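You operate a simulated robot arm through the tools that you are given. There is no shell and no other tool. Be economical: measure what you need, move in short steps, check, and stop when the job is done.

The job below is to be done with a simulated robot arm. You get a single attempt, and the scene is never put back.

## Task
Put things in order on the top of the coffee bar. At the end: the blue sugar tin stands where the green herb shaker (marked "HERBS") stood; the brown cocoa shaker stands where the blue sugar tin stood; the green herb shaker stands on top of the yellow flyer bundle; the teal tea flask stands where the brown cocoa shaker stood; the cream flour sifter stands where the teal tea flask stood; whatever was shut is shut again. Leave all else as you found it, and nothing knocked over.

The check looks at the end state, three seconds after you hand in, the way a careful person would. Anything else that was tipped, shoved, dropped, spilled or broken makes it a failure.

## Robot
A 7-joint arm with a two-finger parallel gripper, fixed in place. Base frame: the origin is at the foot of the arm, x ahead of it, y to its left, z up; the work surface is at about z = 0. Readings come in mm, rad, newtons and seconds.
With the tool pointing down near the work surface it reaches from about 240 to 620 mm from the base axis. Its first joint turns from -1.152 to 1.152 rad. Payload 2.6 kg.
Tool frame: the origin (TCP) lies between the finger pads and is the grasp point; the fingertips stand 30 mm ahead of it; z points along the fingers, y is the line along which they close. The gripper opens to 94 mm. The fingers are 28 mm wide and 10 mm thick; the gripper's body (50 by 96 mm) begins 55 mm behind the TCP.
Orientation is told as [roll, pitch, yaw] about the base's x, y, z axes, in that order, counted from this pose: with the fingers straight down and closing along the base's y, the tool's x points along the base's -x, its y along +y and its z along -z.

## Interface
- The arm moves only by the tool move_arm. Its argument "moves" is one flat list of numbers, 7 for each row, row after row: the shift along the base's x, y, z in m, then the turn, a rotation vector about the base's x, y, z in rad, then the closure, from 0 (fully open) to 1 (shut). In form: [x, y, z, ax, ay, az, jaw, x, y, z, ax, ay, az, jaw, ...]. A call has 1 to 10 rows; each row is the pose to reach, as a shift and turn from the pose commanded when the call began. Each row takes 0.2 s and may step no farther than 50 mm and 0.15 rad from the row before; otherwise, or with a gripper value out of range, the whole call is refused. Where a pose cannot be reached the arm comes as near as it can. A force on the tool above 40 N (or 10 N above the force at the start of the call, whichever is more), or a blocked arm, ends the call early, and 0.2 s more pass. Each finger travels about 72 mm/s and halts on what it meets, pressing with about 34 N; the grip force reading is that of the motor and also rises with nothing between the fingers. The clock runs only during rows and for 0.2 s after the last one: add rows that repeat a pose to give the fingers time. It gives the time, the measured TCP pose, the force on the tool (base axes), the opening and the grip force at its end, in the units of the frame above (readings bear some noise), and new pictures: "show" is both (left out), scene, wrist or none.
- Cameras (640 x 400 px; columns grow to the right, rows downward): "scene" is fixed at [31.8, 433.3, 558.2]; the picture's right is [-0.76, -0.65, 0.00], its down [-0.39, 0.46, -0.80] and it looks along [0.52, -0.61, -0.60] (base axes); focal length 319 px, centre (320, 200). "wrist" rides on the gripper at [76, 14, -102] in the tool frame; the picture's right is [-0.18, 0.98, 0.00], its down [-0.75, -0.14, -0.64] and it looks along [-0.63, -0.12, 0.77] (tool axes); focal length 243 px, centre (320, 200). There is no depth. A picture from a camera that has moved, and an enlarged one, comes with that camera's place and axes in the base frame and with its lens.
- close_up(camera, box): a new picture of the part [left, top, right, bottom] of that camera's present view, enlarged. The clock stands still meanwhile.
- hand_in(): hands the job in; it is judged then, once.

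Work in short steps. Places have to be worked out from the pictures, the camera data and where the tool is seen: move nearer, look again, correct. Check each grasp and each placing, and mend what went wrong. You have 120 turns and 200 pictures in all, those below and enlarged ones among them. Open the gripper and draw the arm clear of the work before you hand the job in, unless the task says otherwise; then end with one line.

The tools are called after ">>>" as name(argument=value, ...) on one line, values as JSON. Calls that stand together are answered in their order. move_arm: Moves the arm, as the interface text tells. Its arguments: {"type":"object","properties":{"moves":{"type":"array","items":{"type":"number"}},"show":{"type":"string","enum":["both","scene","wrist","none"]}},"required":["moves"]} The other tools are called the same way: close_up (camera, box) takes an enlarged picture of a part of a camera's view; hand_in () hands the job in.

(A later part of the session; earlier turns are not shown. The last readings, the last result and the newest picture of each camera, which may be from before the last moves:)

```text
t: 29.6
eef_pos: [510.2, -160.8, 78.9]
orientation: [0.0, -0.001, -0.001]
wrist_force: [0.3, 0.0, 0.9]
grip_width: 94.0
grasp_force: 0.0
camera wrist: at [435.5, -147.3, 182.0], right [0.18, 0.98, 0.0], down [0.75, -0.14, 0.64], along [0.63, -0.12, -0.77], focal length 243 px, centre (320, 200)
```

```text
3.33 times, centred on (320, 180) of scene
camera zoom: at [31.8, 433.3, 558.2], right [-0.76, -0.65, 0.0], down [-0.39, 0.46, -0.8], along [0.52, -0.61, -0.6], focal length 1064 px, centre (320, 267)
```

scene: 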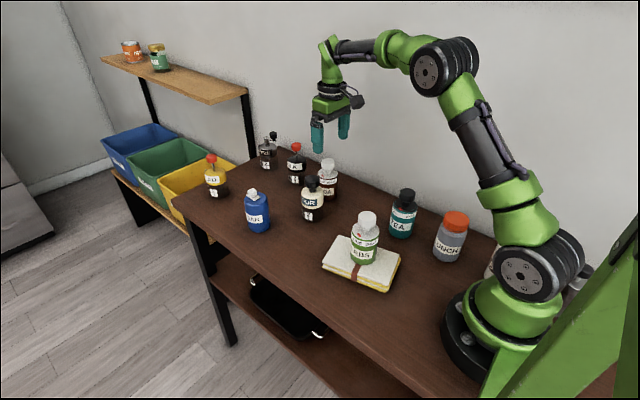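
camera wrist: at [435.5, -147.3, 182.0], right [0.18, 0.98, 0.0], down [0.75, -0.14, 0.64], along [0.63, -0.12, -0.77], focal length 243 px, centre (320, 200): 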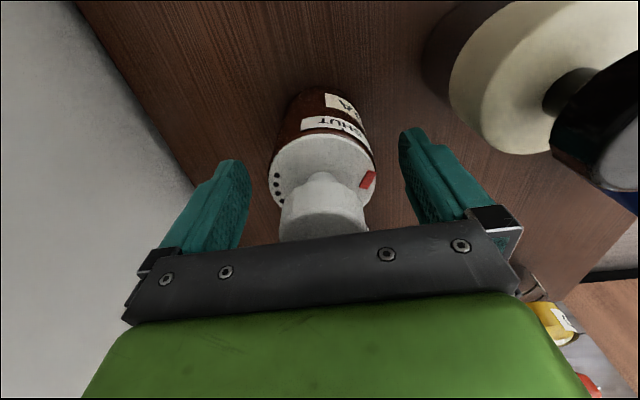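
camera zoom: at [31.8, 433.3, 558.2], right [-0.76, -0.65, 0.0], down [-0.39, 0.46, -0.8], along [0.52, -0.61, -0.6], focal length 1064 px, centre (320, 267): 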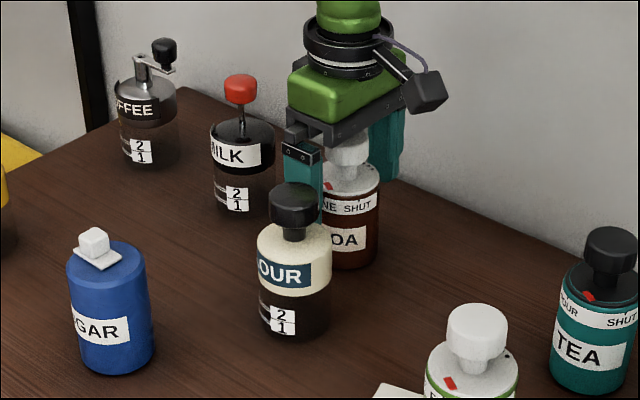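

Aligned. Closing on the cocoa body.

>>> move_arm(moves=[0, 0, 0, 0, 0, 0, 0.3, 0, 0, 0, 0, 0, 0, 0.5, 0, 0, 0, 0, 0, 0, 0.6, 0, 0, 0, 0, 0, 0, 0.6], show="wrist")

```text
t: 30.6
eef_pos: [510.8, -161.3, 81.3]
orientation: [0.0, -0.001, -0.001]
wrist_force: [-0.1, -0.1, -0.3]
grip_width: 58.5
grasp_force: 33.9
camera wrist: at [435.5, -147.4, 182.3], right [0.18, 0.98, 0.0], down [0.75, -0.14, 0.64], along [0.63, -0.12, -0.77], focal length 243 px, centre (320, 200)
```

wrist: 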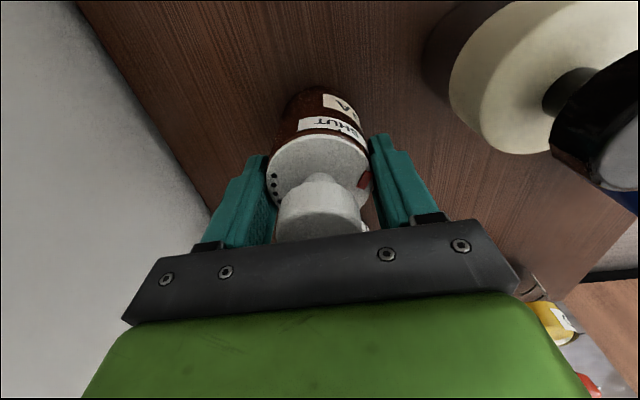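

Gripped at 58.5 mm, TCP (511,-161,79.5). I lift it and carry it to sugar's former place (387,-162).

>>> move_arm(moves=[0, 0, 0.01, 0, 0, 0, 0.6, 0, 0, 0.03, 0, 0, 0, 0.6, 0, 0, 0.06, 0, 0, 0, 0.6, 0, 0, 0.09, 0, 0, 0, 0.6, 0, 0, 0.11, 0, 0, 0, 0.6, -0.025, 0, 0.115, 0, 0, 0, 0.6, -0.06, 0, 0.115, 0, 0, 0, 0.6, -0.095, 0, 0.115, 0, 0, 0, 0.6, -0.118, 0, 0.115, 0, 0, 0, 0.6, -0.124, -0.0005, 0.11, 0, 0, 0, 0.6])

>>> close_up(camera="scene", box=[260, 120, 420, 240])

```text
t: 32.8
eef_pos: [388.3, -160.7, 188.1]
orientation: [0.001, 0.0, -0.001]
wrist_force: [0.5, -0.6, -1.8]
grip_width: 58.3
grasp_force: 34.3
camera wrist: at [311.4, -146.7, 291.0], right [0.18, 0.98, 0.0], down [0.75, -0.14, 0.64], along [0.63, -0.12, -0.77], focal length 243 px, centre (320, 200)
```

scene: 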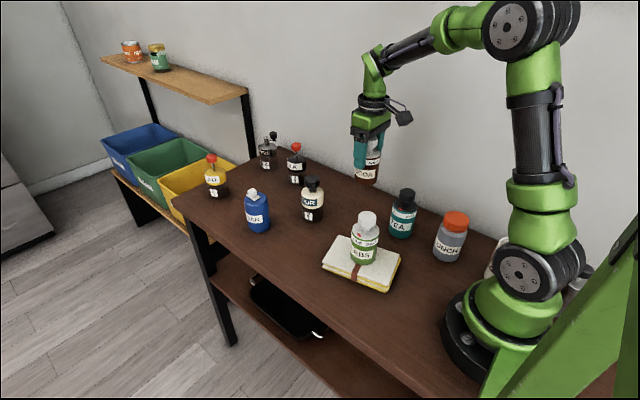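
wrist: 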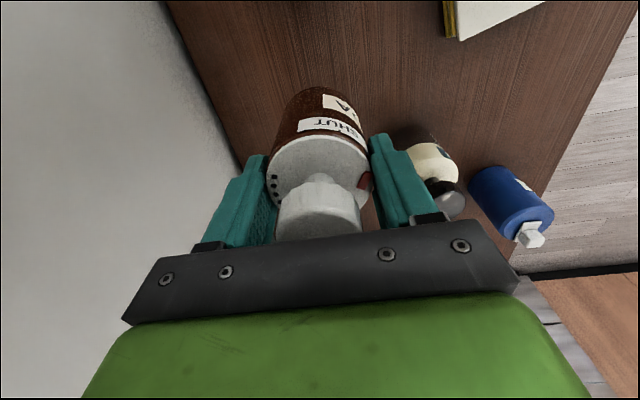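

```text
3.33 times, centred on (340, 180) of scene
camera zoom: at [31.8, 433.3, 558.2], right [-0.76, -0.65, 0.0], down [-0.39, 0.46, -0.8], along [0.52, -0.61, -0.6], focal length 1064 px, centre (253, 267)
```

zoom: 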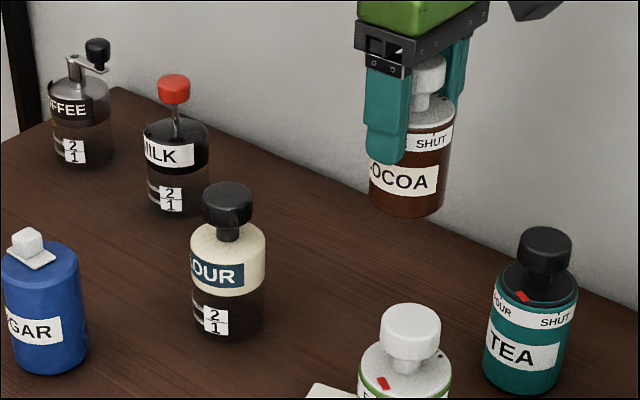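

Over the sugar's old spot and upright. I lower it to just above the table.

>>> move_arm(moves=[0, -0.0005, -0.03, 0, 0, 0, 0.6, 0, -0.0005, -0.06, 0, 0, 0, 0.6, 0, -0.0005, -0.09, 0, 0, 0, 0.6, 0, -0.0005, -0.102, 0, 0, 0, 0.6, 0, -0.0005, -0.107, 0, 0, 0, 0.6, 0, -0.0005, -0.107, 0, 0, 0, 0.6], show="none")

>>> close_up(camera="scene", box=[310, 120, 430, 240])

```text
t: 34.2
eef_pos: [387.2, -161.2, 80.8]
orientation: [0.001, 0.0, -0.001]
wrist_force: [0.4, -0.3, -1.5]
grip_width: 58.3
grasp_force: 34.2
```

```text
3.33 times, centred on (370, 180) of scene
camera zoom: at [31.8, 433.3, 558.2], right [-0.76, -0.65, 0.0], down [-0.39, 0.46, -0.8], along [0.52, -0.61, -0.6], focal length 1064 px, centre (153, 267)
```

zoom: 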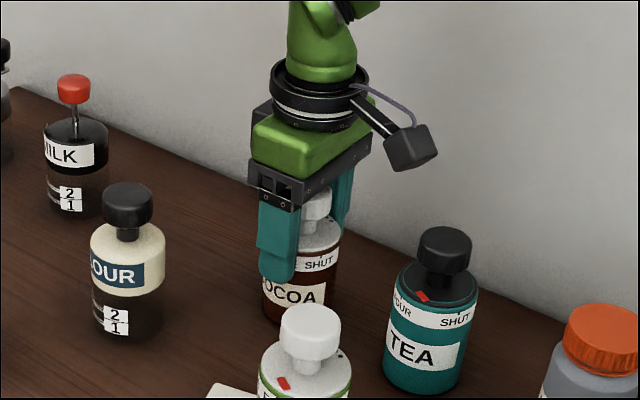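

>>> move_arm(moves=[0.0015, 0, -0.0015, 0, 0, 0, 0.6, 0.0015, 0, -0.003, 0, 0, 0, 0.6, 0.0015, 0, -0.003, 0, 0, 0, 0.6], show="none")

```text
t: 35.0
eef_pos: [389.0, -162.0, 79.4]
orientation: [-0.001, -0.002, -0.002]
wrist_force: [-11.4, 3.0, 26.0]
grip_width: 58.1
grasp_force: 34.1
```

Contact was reached a bit firmly (26 N). I ease up about 1.3 mm, then release.

>>> move_arm(moves=[0, 0, 0.0013, 0, 0, 0, 0.6, 0, 0, 0.0015, 0, 0, 0, 0.6, 0, 0, 0.0015, 0, 0, 0, 0.37, 0, 0, 0.0015, 0, 0, 0, 0.25, 0, 0, 0.0015, 0, 0, 0, 0.1, 0, 0, 0.0015, 0, 0, 0, 0, 0, 0, 0.0015, 0, 0, 0, 0], show="wrist")

>>> close_up(camera="scene", box=[310, 120, 430, 240])

```text
t: 36.6
eef_pos: [389.5, -162.2, 80.8]
orientation: [0.0, 0.0, 0.0]
wrist_force: [0.3, 0.7, -0.5]
grip_width: 93.8
grasp_force: 0.0
camera wrist: at [313.1, -148.7, 182.3], right [0.18, 0.98, 0.0], down [0.75, -0.14, 0.64], along [0.63, -0.12, -0.77], focal length 243 px, centre (320, 200)
```

wrist: 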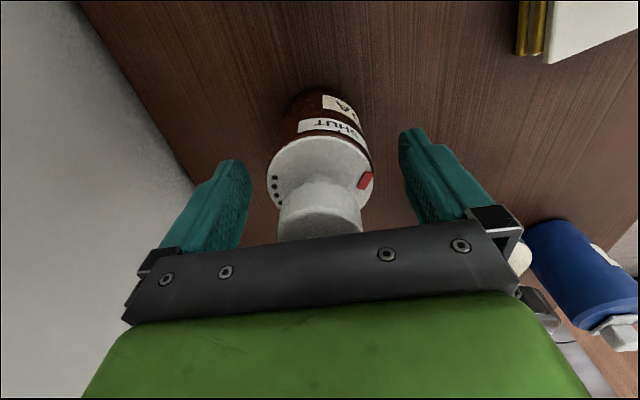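

```text
3.33 times, centred on (370, 180) of scene
camera zoom: at [31.8, 433.3, 558.2], right [-0.76, -0.65, 0.0], down [-0.39, 0.46, -0.8], along [0.52, -0.61, -0.6], focal length 1064 px, centre (153, 267)
```

zoom: 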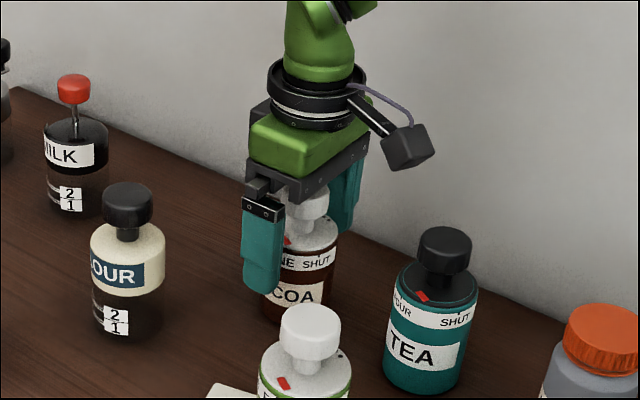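

Cocoa stands well. I rise and move above the tea flask (~266,-162).

>>> move_arm(moves=[0, 0, 0.03, 0, 0, 0, 0, 0, 0, 0.07, 0, 0, 0, 0, 0, 0, 0.11, 0, 0, 0, 0, -0.02, 0, 0.125, 0, 0, 0, 0, -0.055, 0, 0.125, 0, 0, 0, 0, -0.09, 0, 0.125, 0, 0, 0, 0, -0.115, 0, 0.125, 0, 0, 0, 0, -0.124, 0, 0.12, 0, 0, 0, 0, -0.124, 0, 0.12, 0, 0, 0, 0])

>>> close_up(camera="wrist", box=[240, 30, 400, 230])

>>> close_up(camera="scene", box=[330, 150, 450, 270])

```text
t: 38.6
eef_pos: [266.3, -163.1, 202.2]
orientation: [0.0, -0.001, 0.0]
wrist_force: [0.0, -0.7, -0.7]
grip_width: 93.9
grasp_force: 0.1
camera wrist: at [190.4, -148.8, 303.2], right [0.18, 0.98, 0.0], down [0.75, -0.14, 0.64], along [0.63, -0.12, -0.77], focal length 243 px, centre (320, 200)
```

scene: 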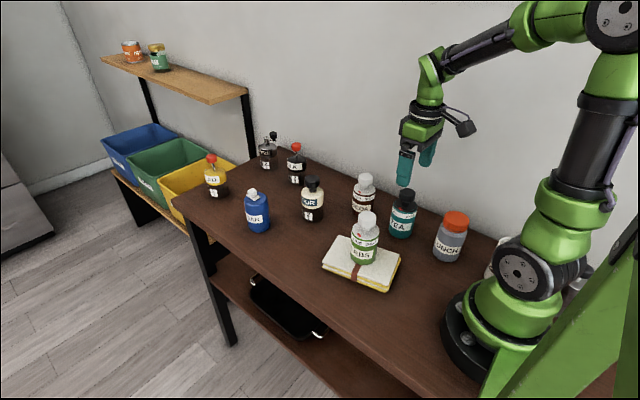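
wrist: 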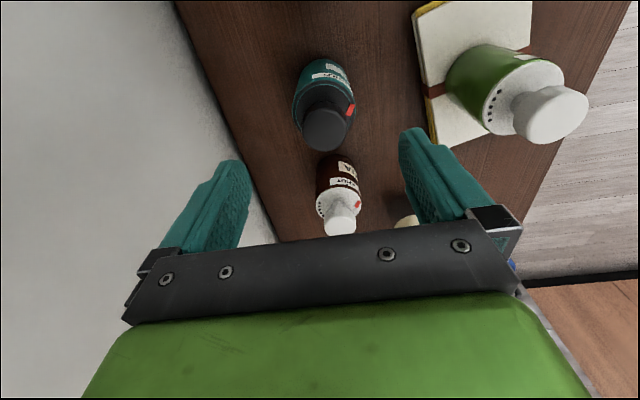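

```text
2.00 times, centred on (320, 130) of wrist
camera zoom: at [190.4, -148.8, 303.2], right [0.18, 0.98, 0.0], down [0.75, -0.14, 0.64], along [0.63, -0.12, -0.77], focal length 485 px, centre (320, 340)
```

zoom: 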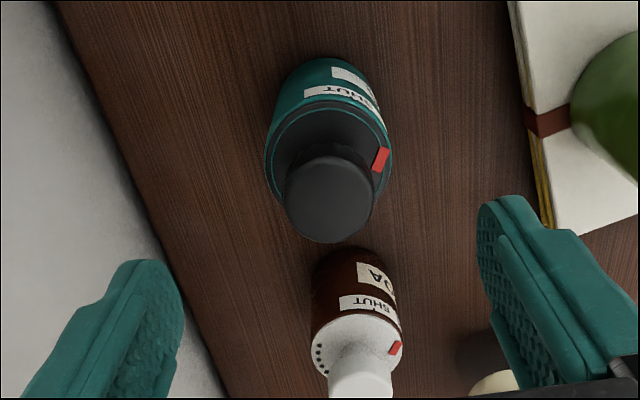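

```text
3.33 times, centred on (390, 210) of scene
camera zoom: at [31.8, 433.3, 558.2], right [-0.76, -0.65, 0.0], down [-0.39, 0.46, -0.8], along [0.52, -0.61, -0.6], focal length 1064 px, centre (87, 167)
```

zoom: 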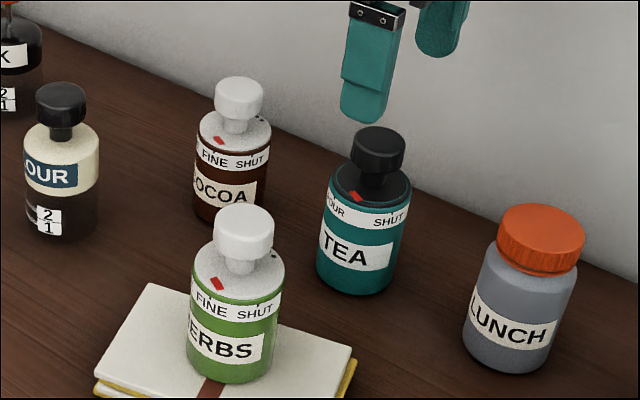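

Tea's axis appears near (268,-161). I descend to z≈138 to compare with my earlier reference views.

>>> move_arm(moves=[0.002, 0.001, -0.025, 0, 0, 0, 0, 0.002, 0.001, -0.05, 0, 0, 0, 0, 0.002, 0.001, -0.062, 0, 0, 0, 0, 0.002, 0.001, -0.062, 0, 0, 0, 0])

```text
t: 39.6
eef_pos: [266.7, -162.0, 137.3]
orientation: [0.001, -0.001, 0.0]
wrist_force: [-0.3, 0.2, -0.6]
grip_width: 94.0
grasp_force: 0.1
camera wrist: at [190.8, -147.5, 240.0], right [0.18, 0.98, 0.0], down [0.75, -0.14, 0.64], along [0.63, -0.12, -0.77], focal length 243 px, centre (320, 200)
```

scene: 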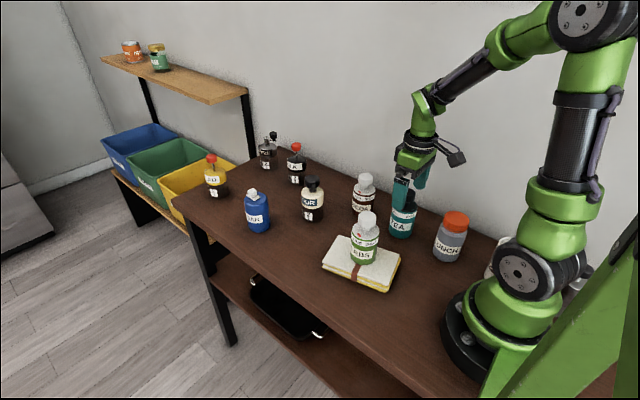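
wrist: 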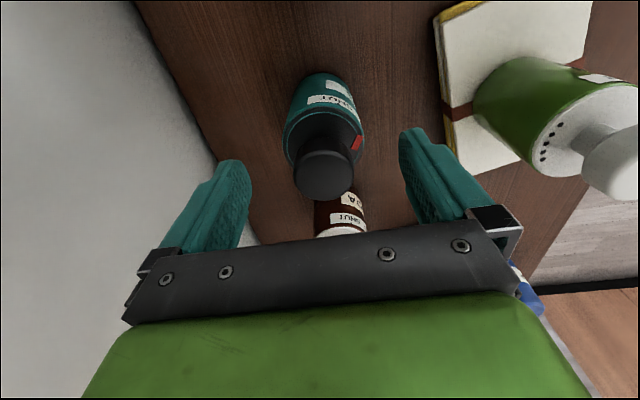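

Tea is at ~(269,-161). I shift slightly and descend to z≈81.

>>> move_arm(moves=[0.002, 0.001, -0.02, 0, 0, 0, 0, 0.002, 0.001, -0.04, 0, 0, 0, 0, 0.002, 0.001, -0.058, 0, 0, 0, 0, 0.002, 0.001, -0.058, 0, 0, 0, 0], show="wrist")

>>> close_up(camera="scene", box=[340, 130, 460, 250])

```text
t: 40.6
eef_pos: [270.1, -158.8, 80.0]
orientation: [-0.001, 0.0, 0.001]
wrist_force: [-0.5, -1.1, 0.6]
grip_width: 93.6
grasp_force: 0.1
camera wrist: at [193.9, -145.6, 182.5], right [0.18, 0.98, 0.0], down [0.75, -0.14, 0.64], along [0.63, -0.12, -0.77], focal length 243 px, centre (320, 200)
```

wrist: 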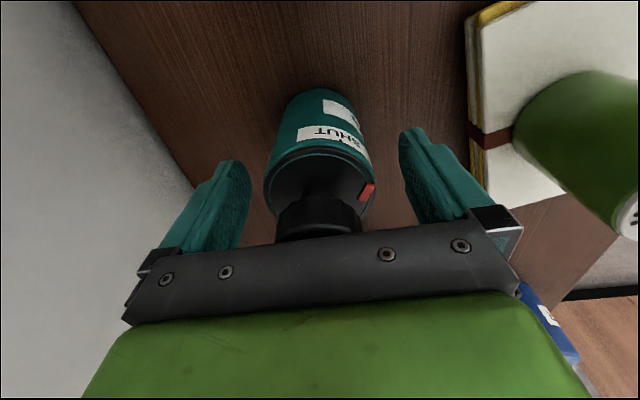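

```text
3.33 times, centred on (400, 190) of scene
camera zoom: at [31.8, 433.3, 558.2], right [-0.76, -0.65, 0.0], down [-0.39, 0.46, -0.8], along [0.52, -0.61, -0.6], focal length 1064 px, centre (53, 233)
```

zoom: 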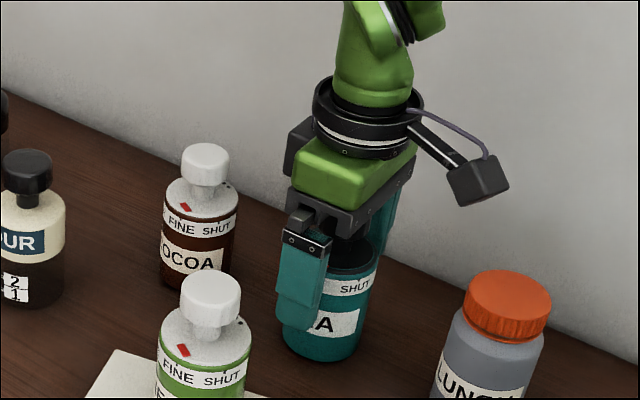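

Centred. Closing on the tea flask.

>>> move_arm(moves=[0, 0, 0, 0, 0, 0, 0.25, 0, 0, 0, 0, 0, 0, 0.4, 0, 0, 0, 0, 0, 0, 0.55, 0, 0, 0, 0, 0, 0, 0.55], show="wrist")

```text
t: 41.6
eef_pos: [269.6, -160.1, 79.2]
orientation: [-0.001, 0.0, -0.001]
wrist_force: [-0.4, 0.4, 0.8]
grip_width: 57.7
grasp_force: 33.8
camera wrist: at [193.9, -145.6, 182.8], right [0.18, 0.98, 0.0], down [0.75, -0.14, 0.64], along [0.63, -0.12, -0.77], focal length 243 px, centre (320, 200)
```

wrist: 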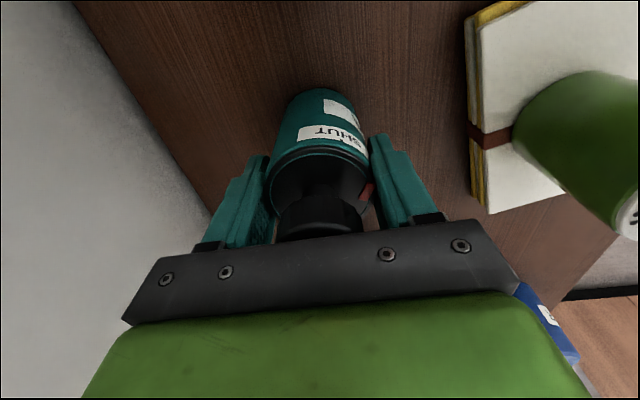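

Gripped at 57.7 mm, TCP (269.6,-160,80). I lift high enough to pass over cocoa.

>>> move_arm(moves=[0, 0, 0.01, 0, 0, 0, 0.55, 0, 0, 0.03, 0, 0, 0, 0.55, 0, 0, 0.06, 0, 0, 0, 0.55, 0, 0, 0.09, 0, 0, 0, 0.55, 0, 0, 0.12, 0, 0, 0, 0.55, 0, 0, 0.15, 0, 0, 0, 0.55, 0, 0, 0.165, 0, 0, 0, 0.55, 0, 0, 0.165, 0, 0, 0, 0.55], show="scene")

```text
t: 43.4
eef_pos: [270.1, -160.1, 243.4]
orientation: [0.0, 0.0, 0.0]
wrist_force: [0.6, -0.2, -2.1]
grip_width: 57.7
grasp_force: 33.9
```

scene: 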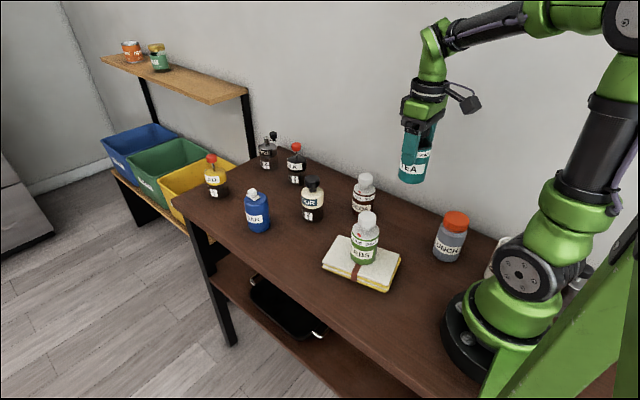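

Tea is held upright with its bottom at z≈163. I carry it to cocoa's former place (511,-161).

>>> move_arm(moves=[0.015, 0, 0, 0, 0, 0, 0.55, 0.045, 0, 0, 0, 0, 0, 0.55, 0.078, 0, 0, 0, 0, 0, 0.55, 0.111, 0, 0, 0, 0, 0, 0.55, 0.144, 0, 0, 0, 0, 0, 0.55, 0.177, 0, 0, 0, 0, 0, 0.55, 0.207, -0.001, 0, 0, 0, 0, 0.55, 0.23, -0.001, 0, 0, 0, 0, 0.55, 0.241, -0.001, -0.01, 0, 0, 0, 0.55, 0.241, -0.001, -0.03, 0, 0, 0, 0.55])

>>> close_up(camera="scene", box=[260, 120, 420, 240])

```text
t: 45.6
eef_pos: [511.7, -162.4, 214.8]
orientation: [0.0, 0.0, 0.0]
wrist_force: [0.0, 0.0, -1.7]
grip_width: 57.8
grasp_force: 33.8
camera wrist: at [435.7, -147.2, 317.8], right [0.18, 0.98, 0.0], down [0.75, -0.14, 0.64], along [0.63, -0.12, -0.77], focal length 243 px, centre (320, 200)
```

scene: 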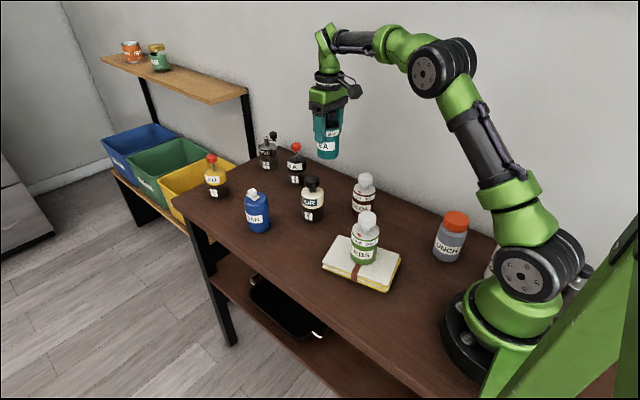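
wrist: 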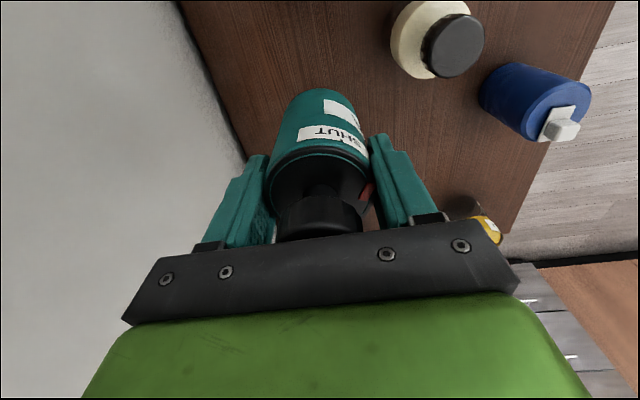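

```text
3.33 times, centred on (340, 180) of scene
camera zoom: at [31.8, 433.3, 558.2], right [-0.76, -0.65, 0.0], down [-0.39, 0.46, -0.8], along [0.52, -0.61, -0.6], focal length 1064 px, centre (253, 267)
```

zoom: 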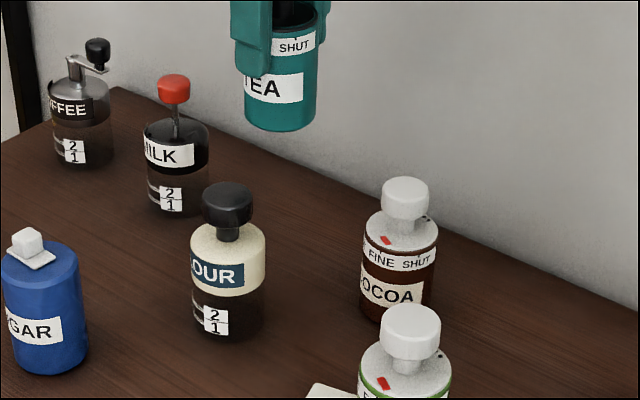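

I lower it to just above the table.

>>> move_arm(moves=[0, 0, -0.03, 0, 0, 0, 0.55, 0, 0, -0.06, 0, 0, 0, 0.55, 0, 0, -0.09, 0, 0, 0, 0.55, 0, 0, -0.115, 0, 0, 0, 0.55, 0, 0, -0.127, 0, 0, 0, 0.55, 0, 0, -0.131, 0, 0, 0, 0.55, 0, 0, -0.131, 0, 0, 0, 0.55], show="none")

>>> close_up(camera="scene", box=[260, 120, 380, 240])

```text
t: 47.2
eef_pos: [511.0, -161.2, 84.9]
orientation: [0.001, 0.0, 0.002]
wrist_force: [-1.0, -0.6, -1.6]
grip_width: 57.7
grasp_force: 33.9
```

```text
3.33 times, centred on (320, 180) of scene
camera zoom: at [31.8, 433.3, 558.2], right [-0.76, -0.65, 0.0], down [-0.39, 0.46, -0.8], along [0.52, -0.61, -0.6], focal length 1064 px, centre (320, 267)
```

zoom: 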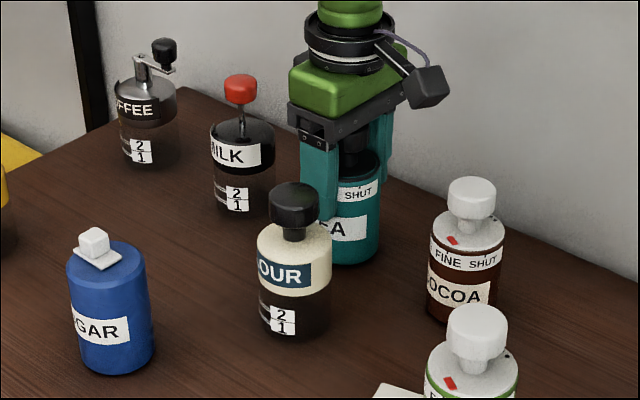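

>>> move_arm(moves=[0, 0, -0.0015, 0, 0, 0, 0.55, 0, 0, -0.003, 0, 0, 0, 0.55, 0, 0, -0.003, 0, 0, 0, 0.55], show="none")

```text
t: 48.0
eef_pos: [509.8, -160.9, 81.8]
orientation: [0.0, 0.0, 0.001]
wrist_force: [-0.4, -1.0, -1.7]
grip_width: 57.4
grasp_force: 34.1
```

>>> move_arm(moves=[0, 0, -0.001, 0, 0, 0, 0.55, 0, 0, -0.001, 0, 0, 0, 0.55], show="none")

```text
t: 48.6
eef_pos: [509.6, -162.2, 80.9]
orientation: [0.0, -0.001, -0.002]
wrist_force: [-0.5, -0.2, -2.0]
grip_width: 57.8
grasp_force: 33.6
```

>>> move_arm(moves=[0, 0, -0.001, 0, 0, 0, 0.55, 0, 0, -0.001, 0, 0, 0, 0.55], show="none")

```text
t: 49.2
eef_pos: [510.2, -162.2, 81.4]
orientation: [0.0, -0.002, 0.0]
wrist_force: [-4.6, 1.1, 8.6]
grip_width: 57.8
grasp_force: 34.4
```

Light contact. I release slowly.

>>> move_arm(moves=[0, 0, 0.0005, 0, 0, 0, 0.55, 0, 0, 0.0005, 0, 0, 0, 0.37, 0, 0, 0.0005, 0, 0, 0, 0.25, 0, 0, 0.0005, 0, 0, 0, 0.1, 0, 0, 0.0005, 0, 0, 0, 0, 0, 0, 0.0005, 0, 0, 0, 0], show="wrist")

>>> close_up(camera="scene", box=[260, 120, 380, 240])

```text
t: 50.6
eef_pos: [508.7, -161.7, 79.3]
orientation: [0.0, 0.0, -0.001]
wrist_force: [0.7, -1.4, 0.0]
grip_width: 93.9
grasp_force: 0.0
camera wrist: at [434.4, -147.6, 181.8], right [0.18, 0.98, 0.0], down [0.75, -0.14, 0.64], along [0.63, -0.12, -0.77], focal length 243 px, centre (320, 200)
```

wrist: 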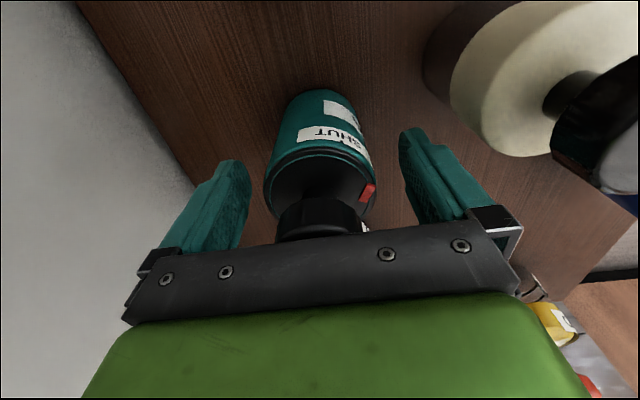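

```text
3.33 times, centred on (320, 180) of scene
camera zoom: at [31.8, 433.3, 558.2], right [-0.76, -0.65, 0.0], down [-0.39, 0.46, -0.8], along [0.52, -0.61, -0.6], focal length 1064 px, centre (320, 267)
```

zoom: 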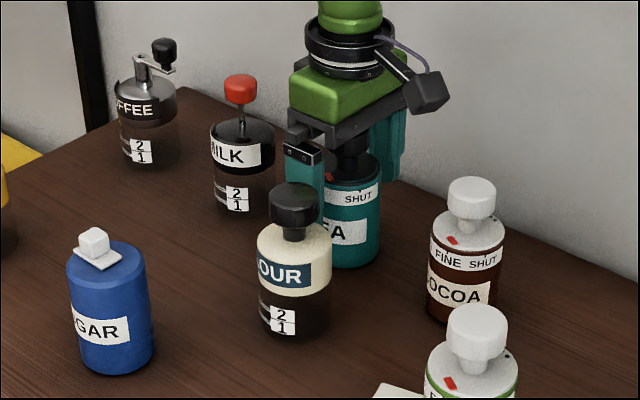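

Tea stands. I rise and move over the flour sifter (~479,-60).

>>> move_arm(moves=[0, 0, 0.03, 0, 0, 0, 0, 0, 0, 0.07, 0, 0, 0, 0, 0, 0, 0.11, 0, 0, 0, 0, -0.01, 0.025, 0.12, 0, 0, 0, 0, -0.02, 0.06, 0.12, 0, 0, 0, 0, -0.031, 0.092, 0.12, 0, 0, 0, 0, -0.031, 0.101, 0.12, 0, 0, 0, 0, -0.031, 0.101, 0.12, 0, 0, 0, 0])

>>> close_up(camera="wrist", box=[240, 30, 400, 230])

>>> close_up(camera="scene", box=[270, 160, 350, 230])

```text
t: 52.4
eef_pos: [479.1, -59.0, 199.5]
orientation: [0.0, 0.0, 0.002]
wrist_force: [0.5, 0.5, -0.7]
grip_width: 94.1
grasp_force: 0.0
camera wrist: at [402.6, -45.8, 301.8], right [0.18, 0.98, 0.0], down [0.75, -0.14, 0.64], along [0.63, -0.12, -0.77], focal length 243 px, centre (320, 200)
```

scene: 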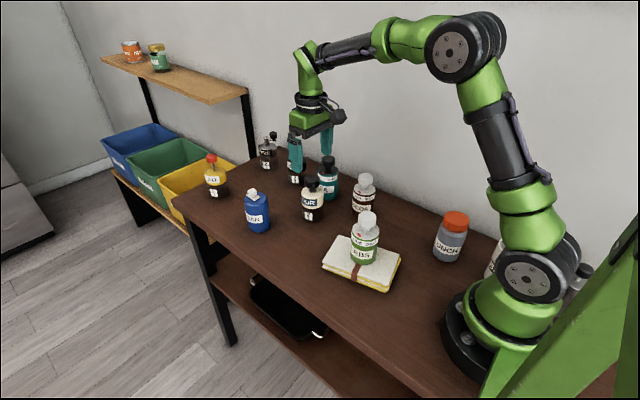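
wrist: 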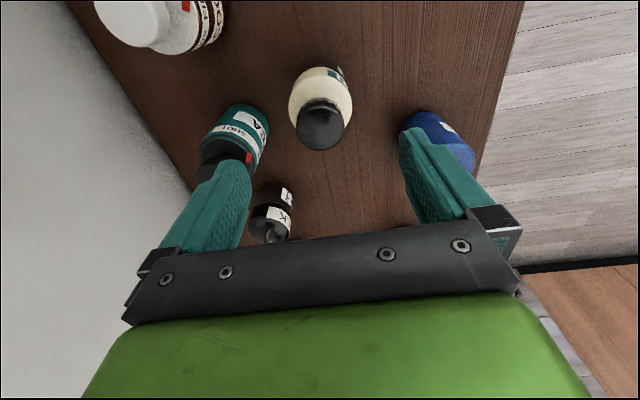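

```text
2.00 times, centred on (320, 130) of wrist
camera zoom: at [402.6, -45.8, 301.8], right [0.18, 0.98, 0.0], down [0.75, -0.14, 0.64], along [0.63, -0.12, -0.77], focal length 485 px, centre (320, 340)
```

zoom: 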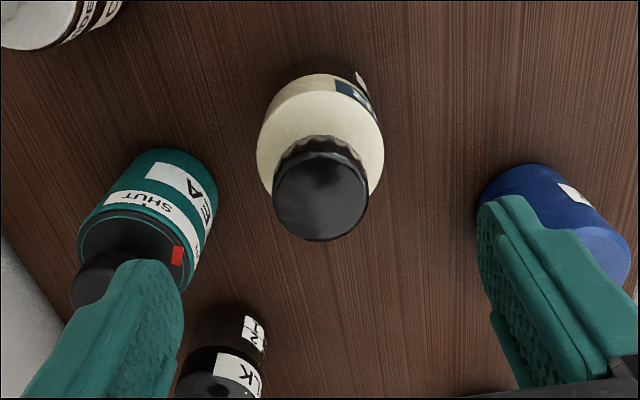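

```text
5.71 times, centred on (310, 195) of scene
camera zoom: at [31.8, 433.3, 558.2], right [-0.76, -0.65, 0.0], down [-0.39, 0.46, -0.8], along [0.52, -0.61, -0.6], focal length 1824 px, centre (377, 229)
```

zoom: 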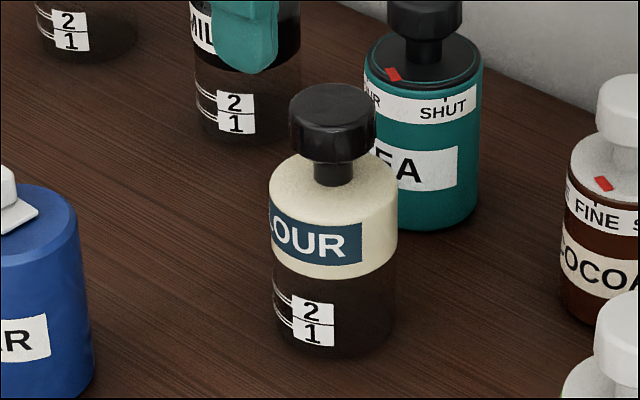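

Flour's axis is at about (480,-60.5). I descend to a check height.

>>> move_arm(moves=[0.001, -0.001, -0.025, 0, 0, 0, 0, 0.001, -0.001, -0.05, 0, 0, 0, 0, 0.001, -0.001, -0.063, 0, 0, 0, 0, 0.001, -0.001, -0.063, 0, 0, 0, 0], show="wrist")

>>> close_up(camera="scene", box=[250, 120, 370, 240])

```text
t: 53.4
eef_pos: [478.6, -60.9, 136.1]
orientation: [-0.002, 0.001, 0.001]
wrist_force: [-0.2, -0.5, 0.1]
grip_width: 94.0
grasp_force: 0.0
camera wrist: at [402.7, -47.9, 238.7], right [0.18, 0.98, 0.0], down [0.75, -0.14, 0.64], along [0.63, -0.12, -0.77], focal length 243 px, centre (320, 200)
```

wrist: 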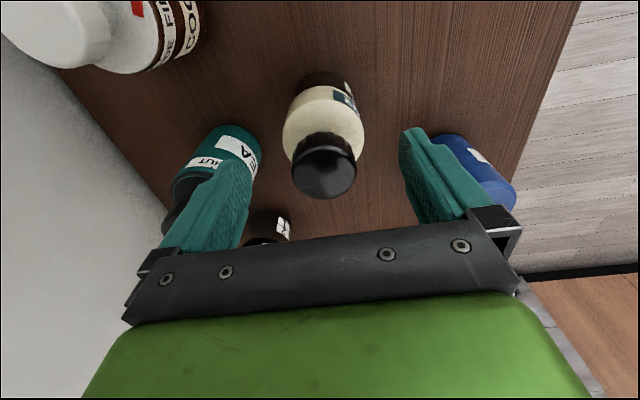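

```text
3.33 times, centred on (310, 180) of scene
camera zoom: at [31.8, 433.3, 558.2], right [-0.76, -0.65, 0.0], down [-0.39, 0.46, -0.8], along [0.52, -0.61, -0.6], focal length 1064 px, centre (353, 267)
```

zoom: 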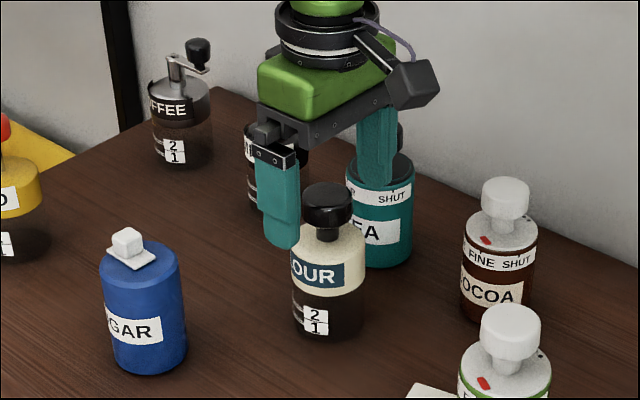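

Flour is slightly ahead (x≈481). I narrow the fingers to about 80 mm for clearance from tea and descend to z≈78.

>>> move_arm(moves=[0.0025, 0.001, -0.0, 0, 0, 0, 0.15, 0.0025, 0.001, -0.02, 0, 0, 0, 0.15, 0.0025, 0.001, -0.04, 0, 0, 0, 0.15, 0.0025, 0.001, -0.059, 0, 0, 0, 0.15, 0.0025, 0.001, -0.059, 0, 0, 0, 0.15], show="wrist")

>>> close_up(camera="scene", box=[250, 120, 370, 240])

```text
t: 54.6
eef_pos: [482.7, -61.3, 78.2]
orientation: [0.0, 0.0, 0.0]
wrist_force: [-0.6, 0.7, -0.1]
grip_width: 80.0
grasp_force: 0.0
camera wrist: at [406.4, -46.7, 180.3], right [0.18, 0.98, 0.0], down [0.75, -0.14, 0.64], along [0.63, -0.12, -0.77], focal length 243 px, centre (320, 200)
```

wrist: 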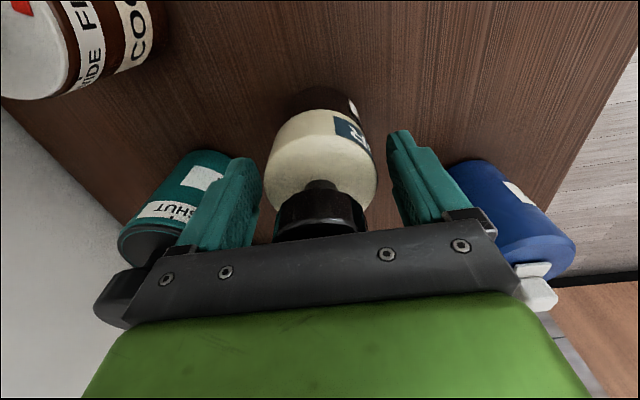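

```text
3.33 times, centred on (310, 180) of scene
camera zoom: at [31.8, 433.3, 558.2], right [-0.76, -0.65, 0.0], down [-0.39, 0.46, -0.8], along [0.52, -0.61, -0.6], focal length 1064 px, centre (353, 267)
```

zoom: 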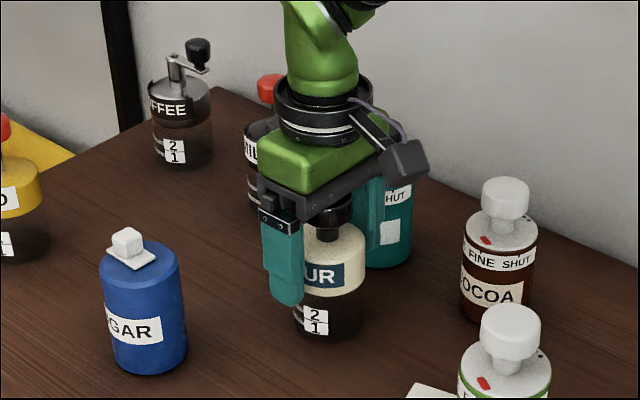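

Clear of the neighbours. Closing on the flour sifter's body.

>>> move_arm(moves=[0, 0, 0, 0, 0, 0, 0.3, 0, 0, 0, 0, 0, 0, 0.45, 0, 0, 0, 0, 0, 0, 0.55, 0, 0, 0, 0, 0, 0, 0.55], show="wrist")

>>> close_up(camera="scene", box=[270, 160, 350, 230])

```text
t: 55.6
eef_pos: [483.0, -60.5, 78.1]
orientation: [-0.001, -0.001, -0.001]
wrist_force: [0.3, 0.7, 0.5]
grip_width: 58.4
grasp_force: 34.1
camera wrist: at [406.4, -46.8, 180.5], right [0.18, 0.98, 0.0], down [0.75, -0.14, 0.64], along [0.63, -0.12, -0.77], focal length 243 px, centre (320, 200)
```

wrist: 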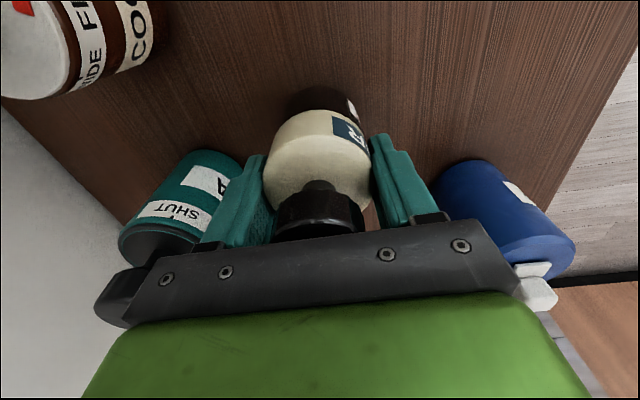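

```text
5.71 times, centred on (310, 195) of scene
camera zoom: at [31.8, 433.3, 558.2], right [-0.76, -0.65, 0.0], down [-0.39, 0.46, -0.8], along [0.52, -0.61, -0.6], focal length 1824 px, centre (377, 229)
```

zoom: 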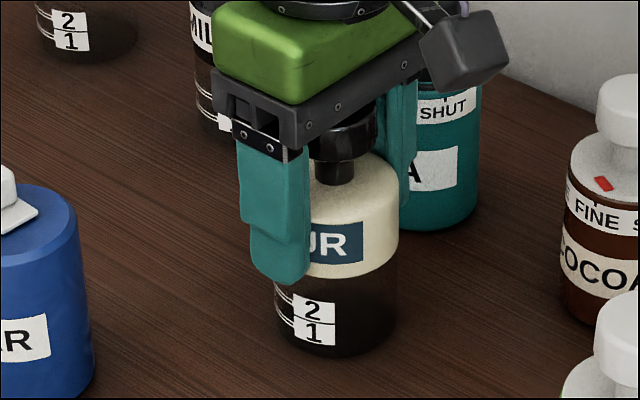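

Gripped at 58.4 mm, TCP (482.8,-60.7,78). I lift a little to check the glass comes with the cream part.

>>> move_arm(moves=[0, 0, 0.005, 0, 0, 0, 0.55, 0, 0, 0.012, 0, 0, 0, 0.55, 0, 0, 0.022, 0, 0, 0, 0.55], show="none")

>>> close_up(camera="scene", box=[270, 160, 350, 230])

```text
t: 56.4
eef_pos: [481.1, -60.4, 98.6]
orientation: [0.0, -0.001, -0.001]
wrist_force: [-0.4, -0.6, -0.8]
grip_width: 58.4
grasp_force: 34.6
```

```text
5.71 times, centred on (310, 195) of scene
camera zoom: at [31.8, 433.3, 558.2], right [-0.76, -0.65, 0.0], down [-0.39, 0.46, -0.8], along [0.52, -0.61, -0.6], focal length 1824 px, centre (377, 229)
```

zoom: 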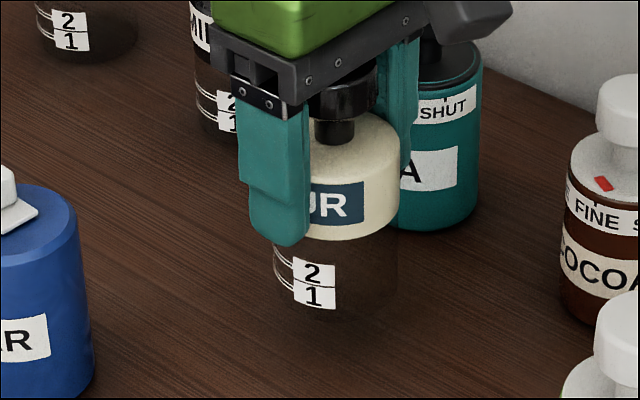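

The glass rises with it. I lift further and check for spills underneath.

>>> move_arm(moves=[0, 0, 0.03, 0, 0, 0, 0.55, 0, 0, 0.06, 0, 0, 0, 0.55, 0, 0, 0.09, 0, 0, 0, 0.55, 0, 0, 0.12, 0, 0, 0, 0.55, 0, 0, 0.135, 0, 0, 0, 0.55])

>>> close_up(camera="scene", box=[260, 120, 380, 240])

```text
t: 57.6
eef_pos: [483.9, -61.0, 235.6]
orientation: [-0.001, 0.0, 0.001]
wrist_force: [-0.4, -0.4, -1.3]
grip_width: 58.4
grasp_force: 33.9
camera wrist: at [407.4, -46.7, 337.9], right [0.18, 0.98, 0.0], down [0.75, -0.14, 0.64], along [0.63, -0.12, -0.77], focal length 243 px, centre (320, 200)
```

scene: 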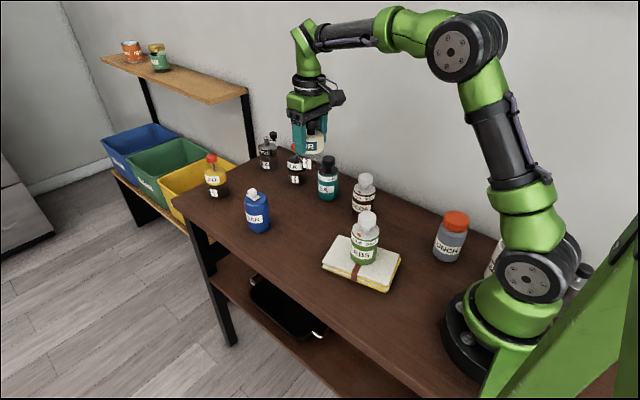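
wrist: 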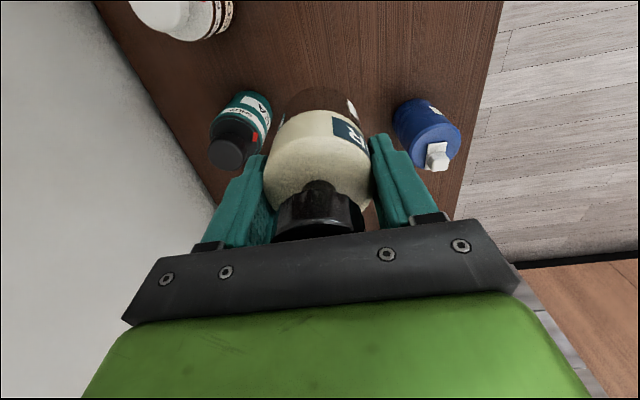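

```text
3.33 times, centred on (320, 180) of scene
camera zoom: at [31.8, 433.3, 558.2], right [-0.76, -0.65, 0.0], down [-0.39, 0.46, -0.8], along [0.52, -0.61, -0.6], focal length 1064 px, centre (320, 267)
```

zoom: 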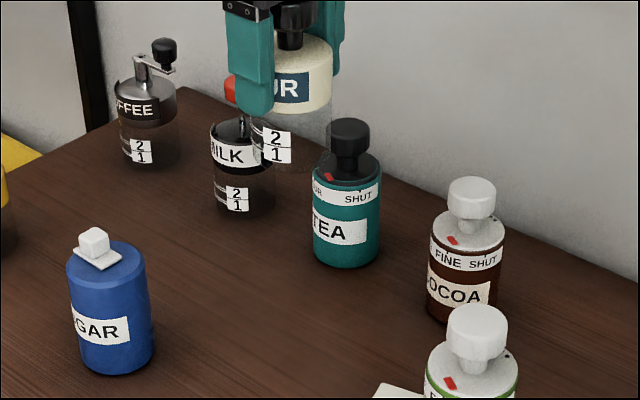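

No spill. I carry the sifter to tea's former place (269.6,-160.5).

>>> move_arm(moves=[-0.015, -0.007, 0, 0, 0, 0, 0.55, -0.042, -0.02, 0, 0, 0, 0, 0.55, -0.072, -0.034, 0, 0, 0, 0, 0.55, -0.102, -0.048, 0, 0, 0, 0, 0.55, -0.132, -0.062, 0, 0, 0, 0, 0.55, -0.162, -0.076, 0, 0, 0, 0, 0.55, -0.188, -0.088, 0, 0, 0, 0, 0.55, -0.206, -0.097, 0, 0, 0, 0, 0.55, -0.213, -0.1, -0.01, 0, 0, 0, 0.55, -0.213, -0.1, -0.03, 0, 0, 0, 0.55])

```text
t: 59.8
eef_pos: [270.5, -162.1, 205.0]
orientation: [0.001, 0.001, 0.0]
wrist_force: [0.0, -0.5, -1.5]
grip_width: 58.0
grasp_force: 34.0
camera wrist: at [193.3, -147.6, 307.1], right [0.18, 0.98, 0.0], down [0.75, -0.14, 0.64], along [0.63, -0.12, -0.77], focal length 243 px, centre (320, 200)
```

scene: 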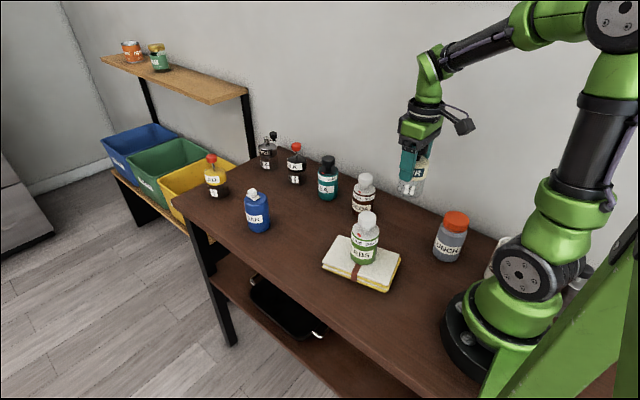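
wrist: 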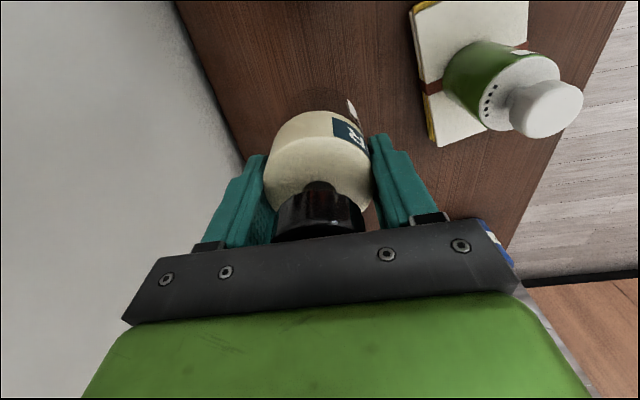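

I lower it to about 4 mm above the table.

>>> move_arm(moves=[0, 0.001, -0.03, 0, 0, 0, 0.55, 0, 0.001, -0.06, 0, 0, 0, 0.55, 0, 0.001, -0.09, 0, 0, 0, 0.55, 0, 0.001, -0.11, 0, 0, 0, 0.55, 0, 0.001, -0.119, 0, 0, 0, 0.55, 0, 0.001, -0.1225, 0, 0, 0, 0.55, 0, 0.001, -0.1225, 0, 0, 0, 0.55], show="none")

>>> close_up(camera="scene", box=[340, 130, 460, 250])

```text
t: 61.4
eef_pos: [268.6, -158.3, 82.6]
orientation: [0.0, 0.001, 0.0]
wrist_force: [0.0, -0.6, -1.9]
grip_width: 57.9
grasp_force: 33.8
```

```text
3.33 times, centred on (400, 190) of scene
camera zoom: at [31.8, 433.3, 558.2], right [-0.76, -0.65, 0.0], down [-0.39, 0.46, -0.8], along [0.52, -0.61, -0.6], focal length 1064 px, centre (53, 233)
```

zoom: 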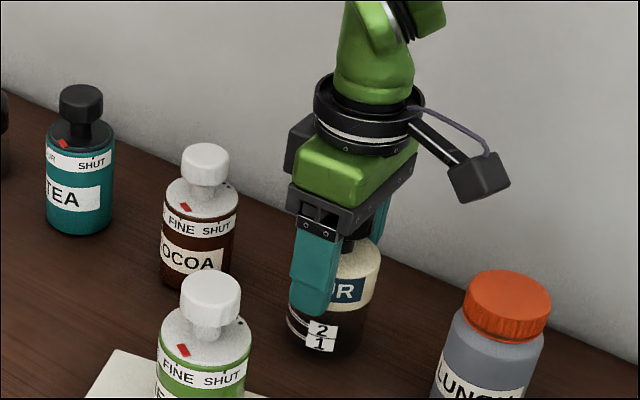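

>>> move_arm(moves=[0, 0, -0.0015, 0, 0, 0, 0.55, 0, 0, -0.003, 0, 0, 0, 0.55, 0, 0, -0.003, 0, 0, 0, 0.55], show="none")

```text
t: 62.2
eef_pos: [269.8, -159.8, 80.2]
orientation: [0.0, 0.001, 0.0]
wrist_force: [0.4, -0.1, -0.8]
grip_width: 57.9
grasp_force: 33.7
```

>>> move_arm(moves=[0, 0, -0.001, 0, 0, 0, 0.55, 0, 0, -0.001, 0, 0, 0, 0.55], show="none")

```text
t: 62.8
eef_pos: [268.9, -159.9, 78.1]
orientation: [0.0, 0.001, 0.0]
wrist_force: [-0.2, 0.2, -1.0]
grip_width: 57.6
grasp_force: 34.5
```

>>> move_arm(moves=[0, 0, -0.001, 0, 0, 0, 0.55, 0, 0, -0.001, 0, 0, 0, 0.55], show="none")

```text
t: 63.4
eef_pos: [269.3, -159.3, 78.9]
orientation: [0.0, 0.0, -0.001]
wrist_force: [-3.5, 1.1, 11.9]
grip_width: 58.2
grasp_force: 34.2
```

Light contact (12 N). I ease 0.6 mm and release.

>>> move_arm(moves=[0, 0, 0.0006, 0, 0, 0, 0.55, 0, 0, 0.0006, 0, 0, 0, 0.37, 0, 0, 0.0006, 0, 0, 0, 0.25, 0, 0, 0.0006, 0, 0, 0, 0.1, 0, 0, 0.0006, 0, 0, 0, 0, 0, 0, 0.0006, 0, 0, 0, 0], show="wrist")

```text
t: 64.8
eef_pos: [269.9, -160.1, 77.7]
orientation: [-0.001, -0.001, 0.001]
wrist_force: [-0.5, -0.5, 0.5]
grip_width: 94.1
grasp_force: 0.1
camera wrist: at [193.4, -145.5, 180.5], right [0.18, 0.98, 0.0], down [0.75, -0.14, 0.64], along [0.63, -0.12, -0.77], focal length 243 px, centre (320, 200)
```

wrist: 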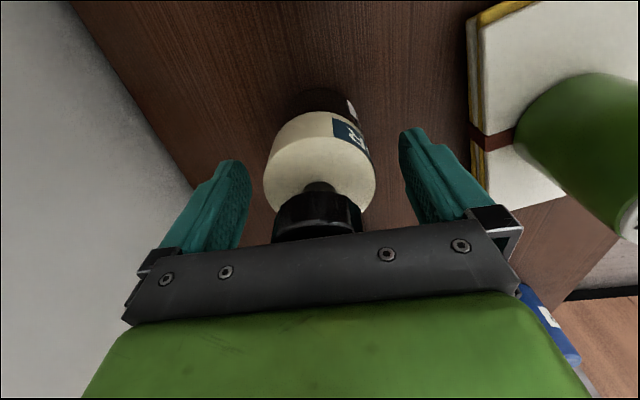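

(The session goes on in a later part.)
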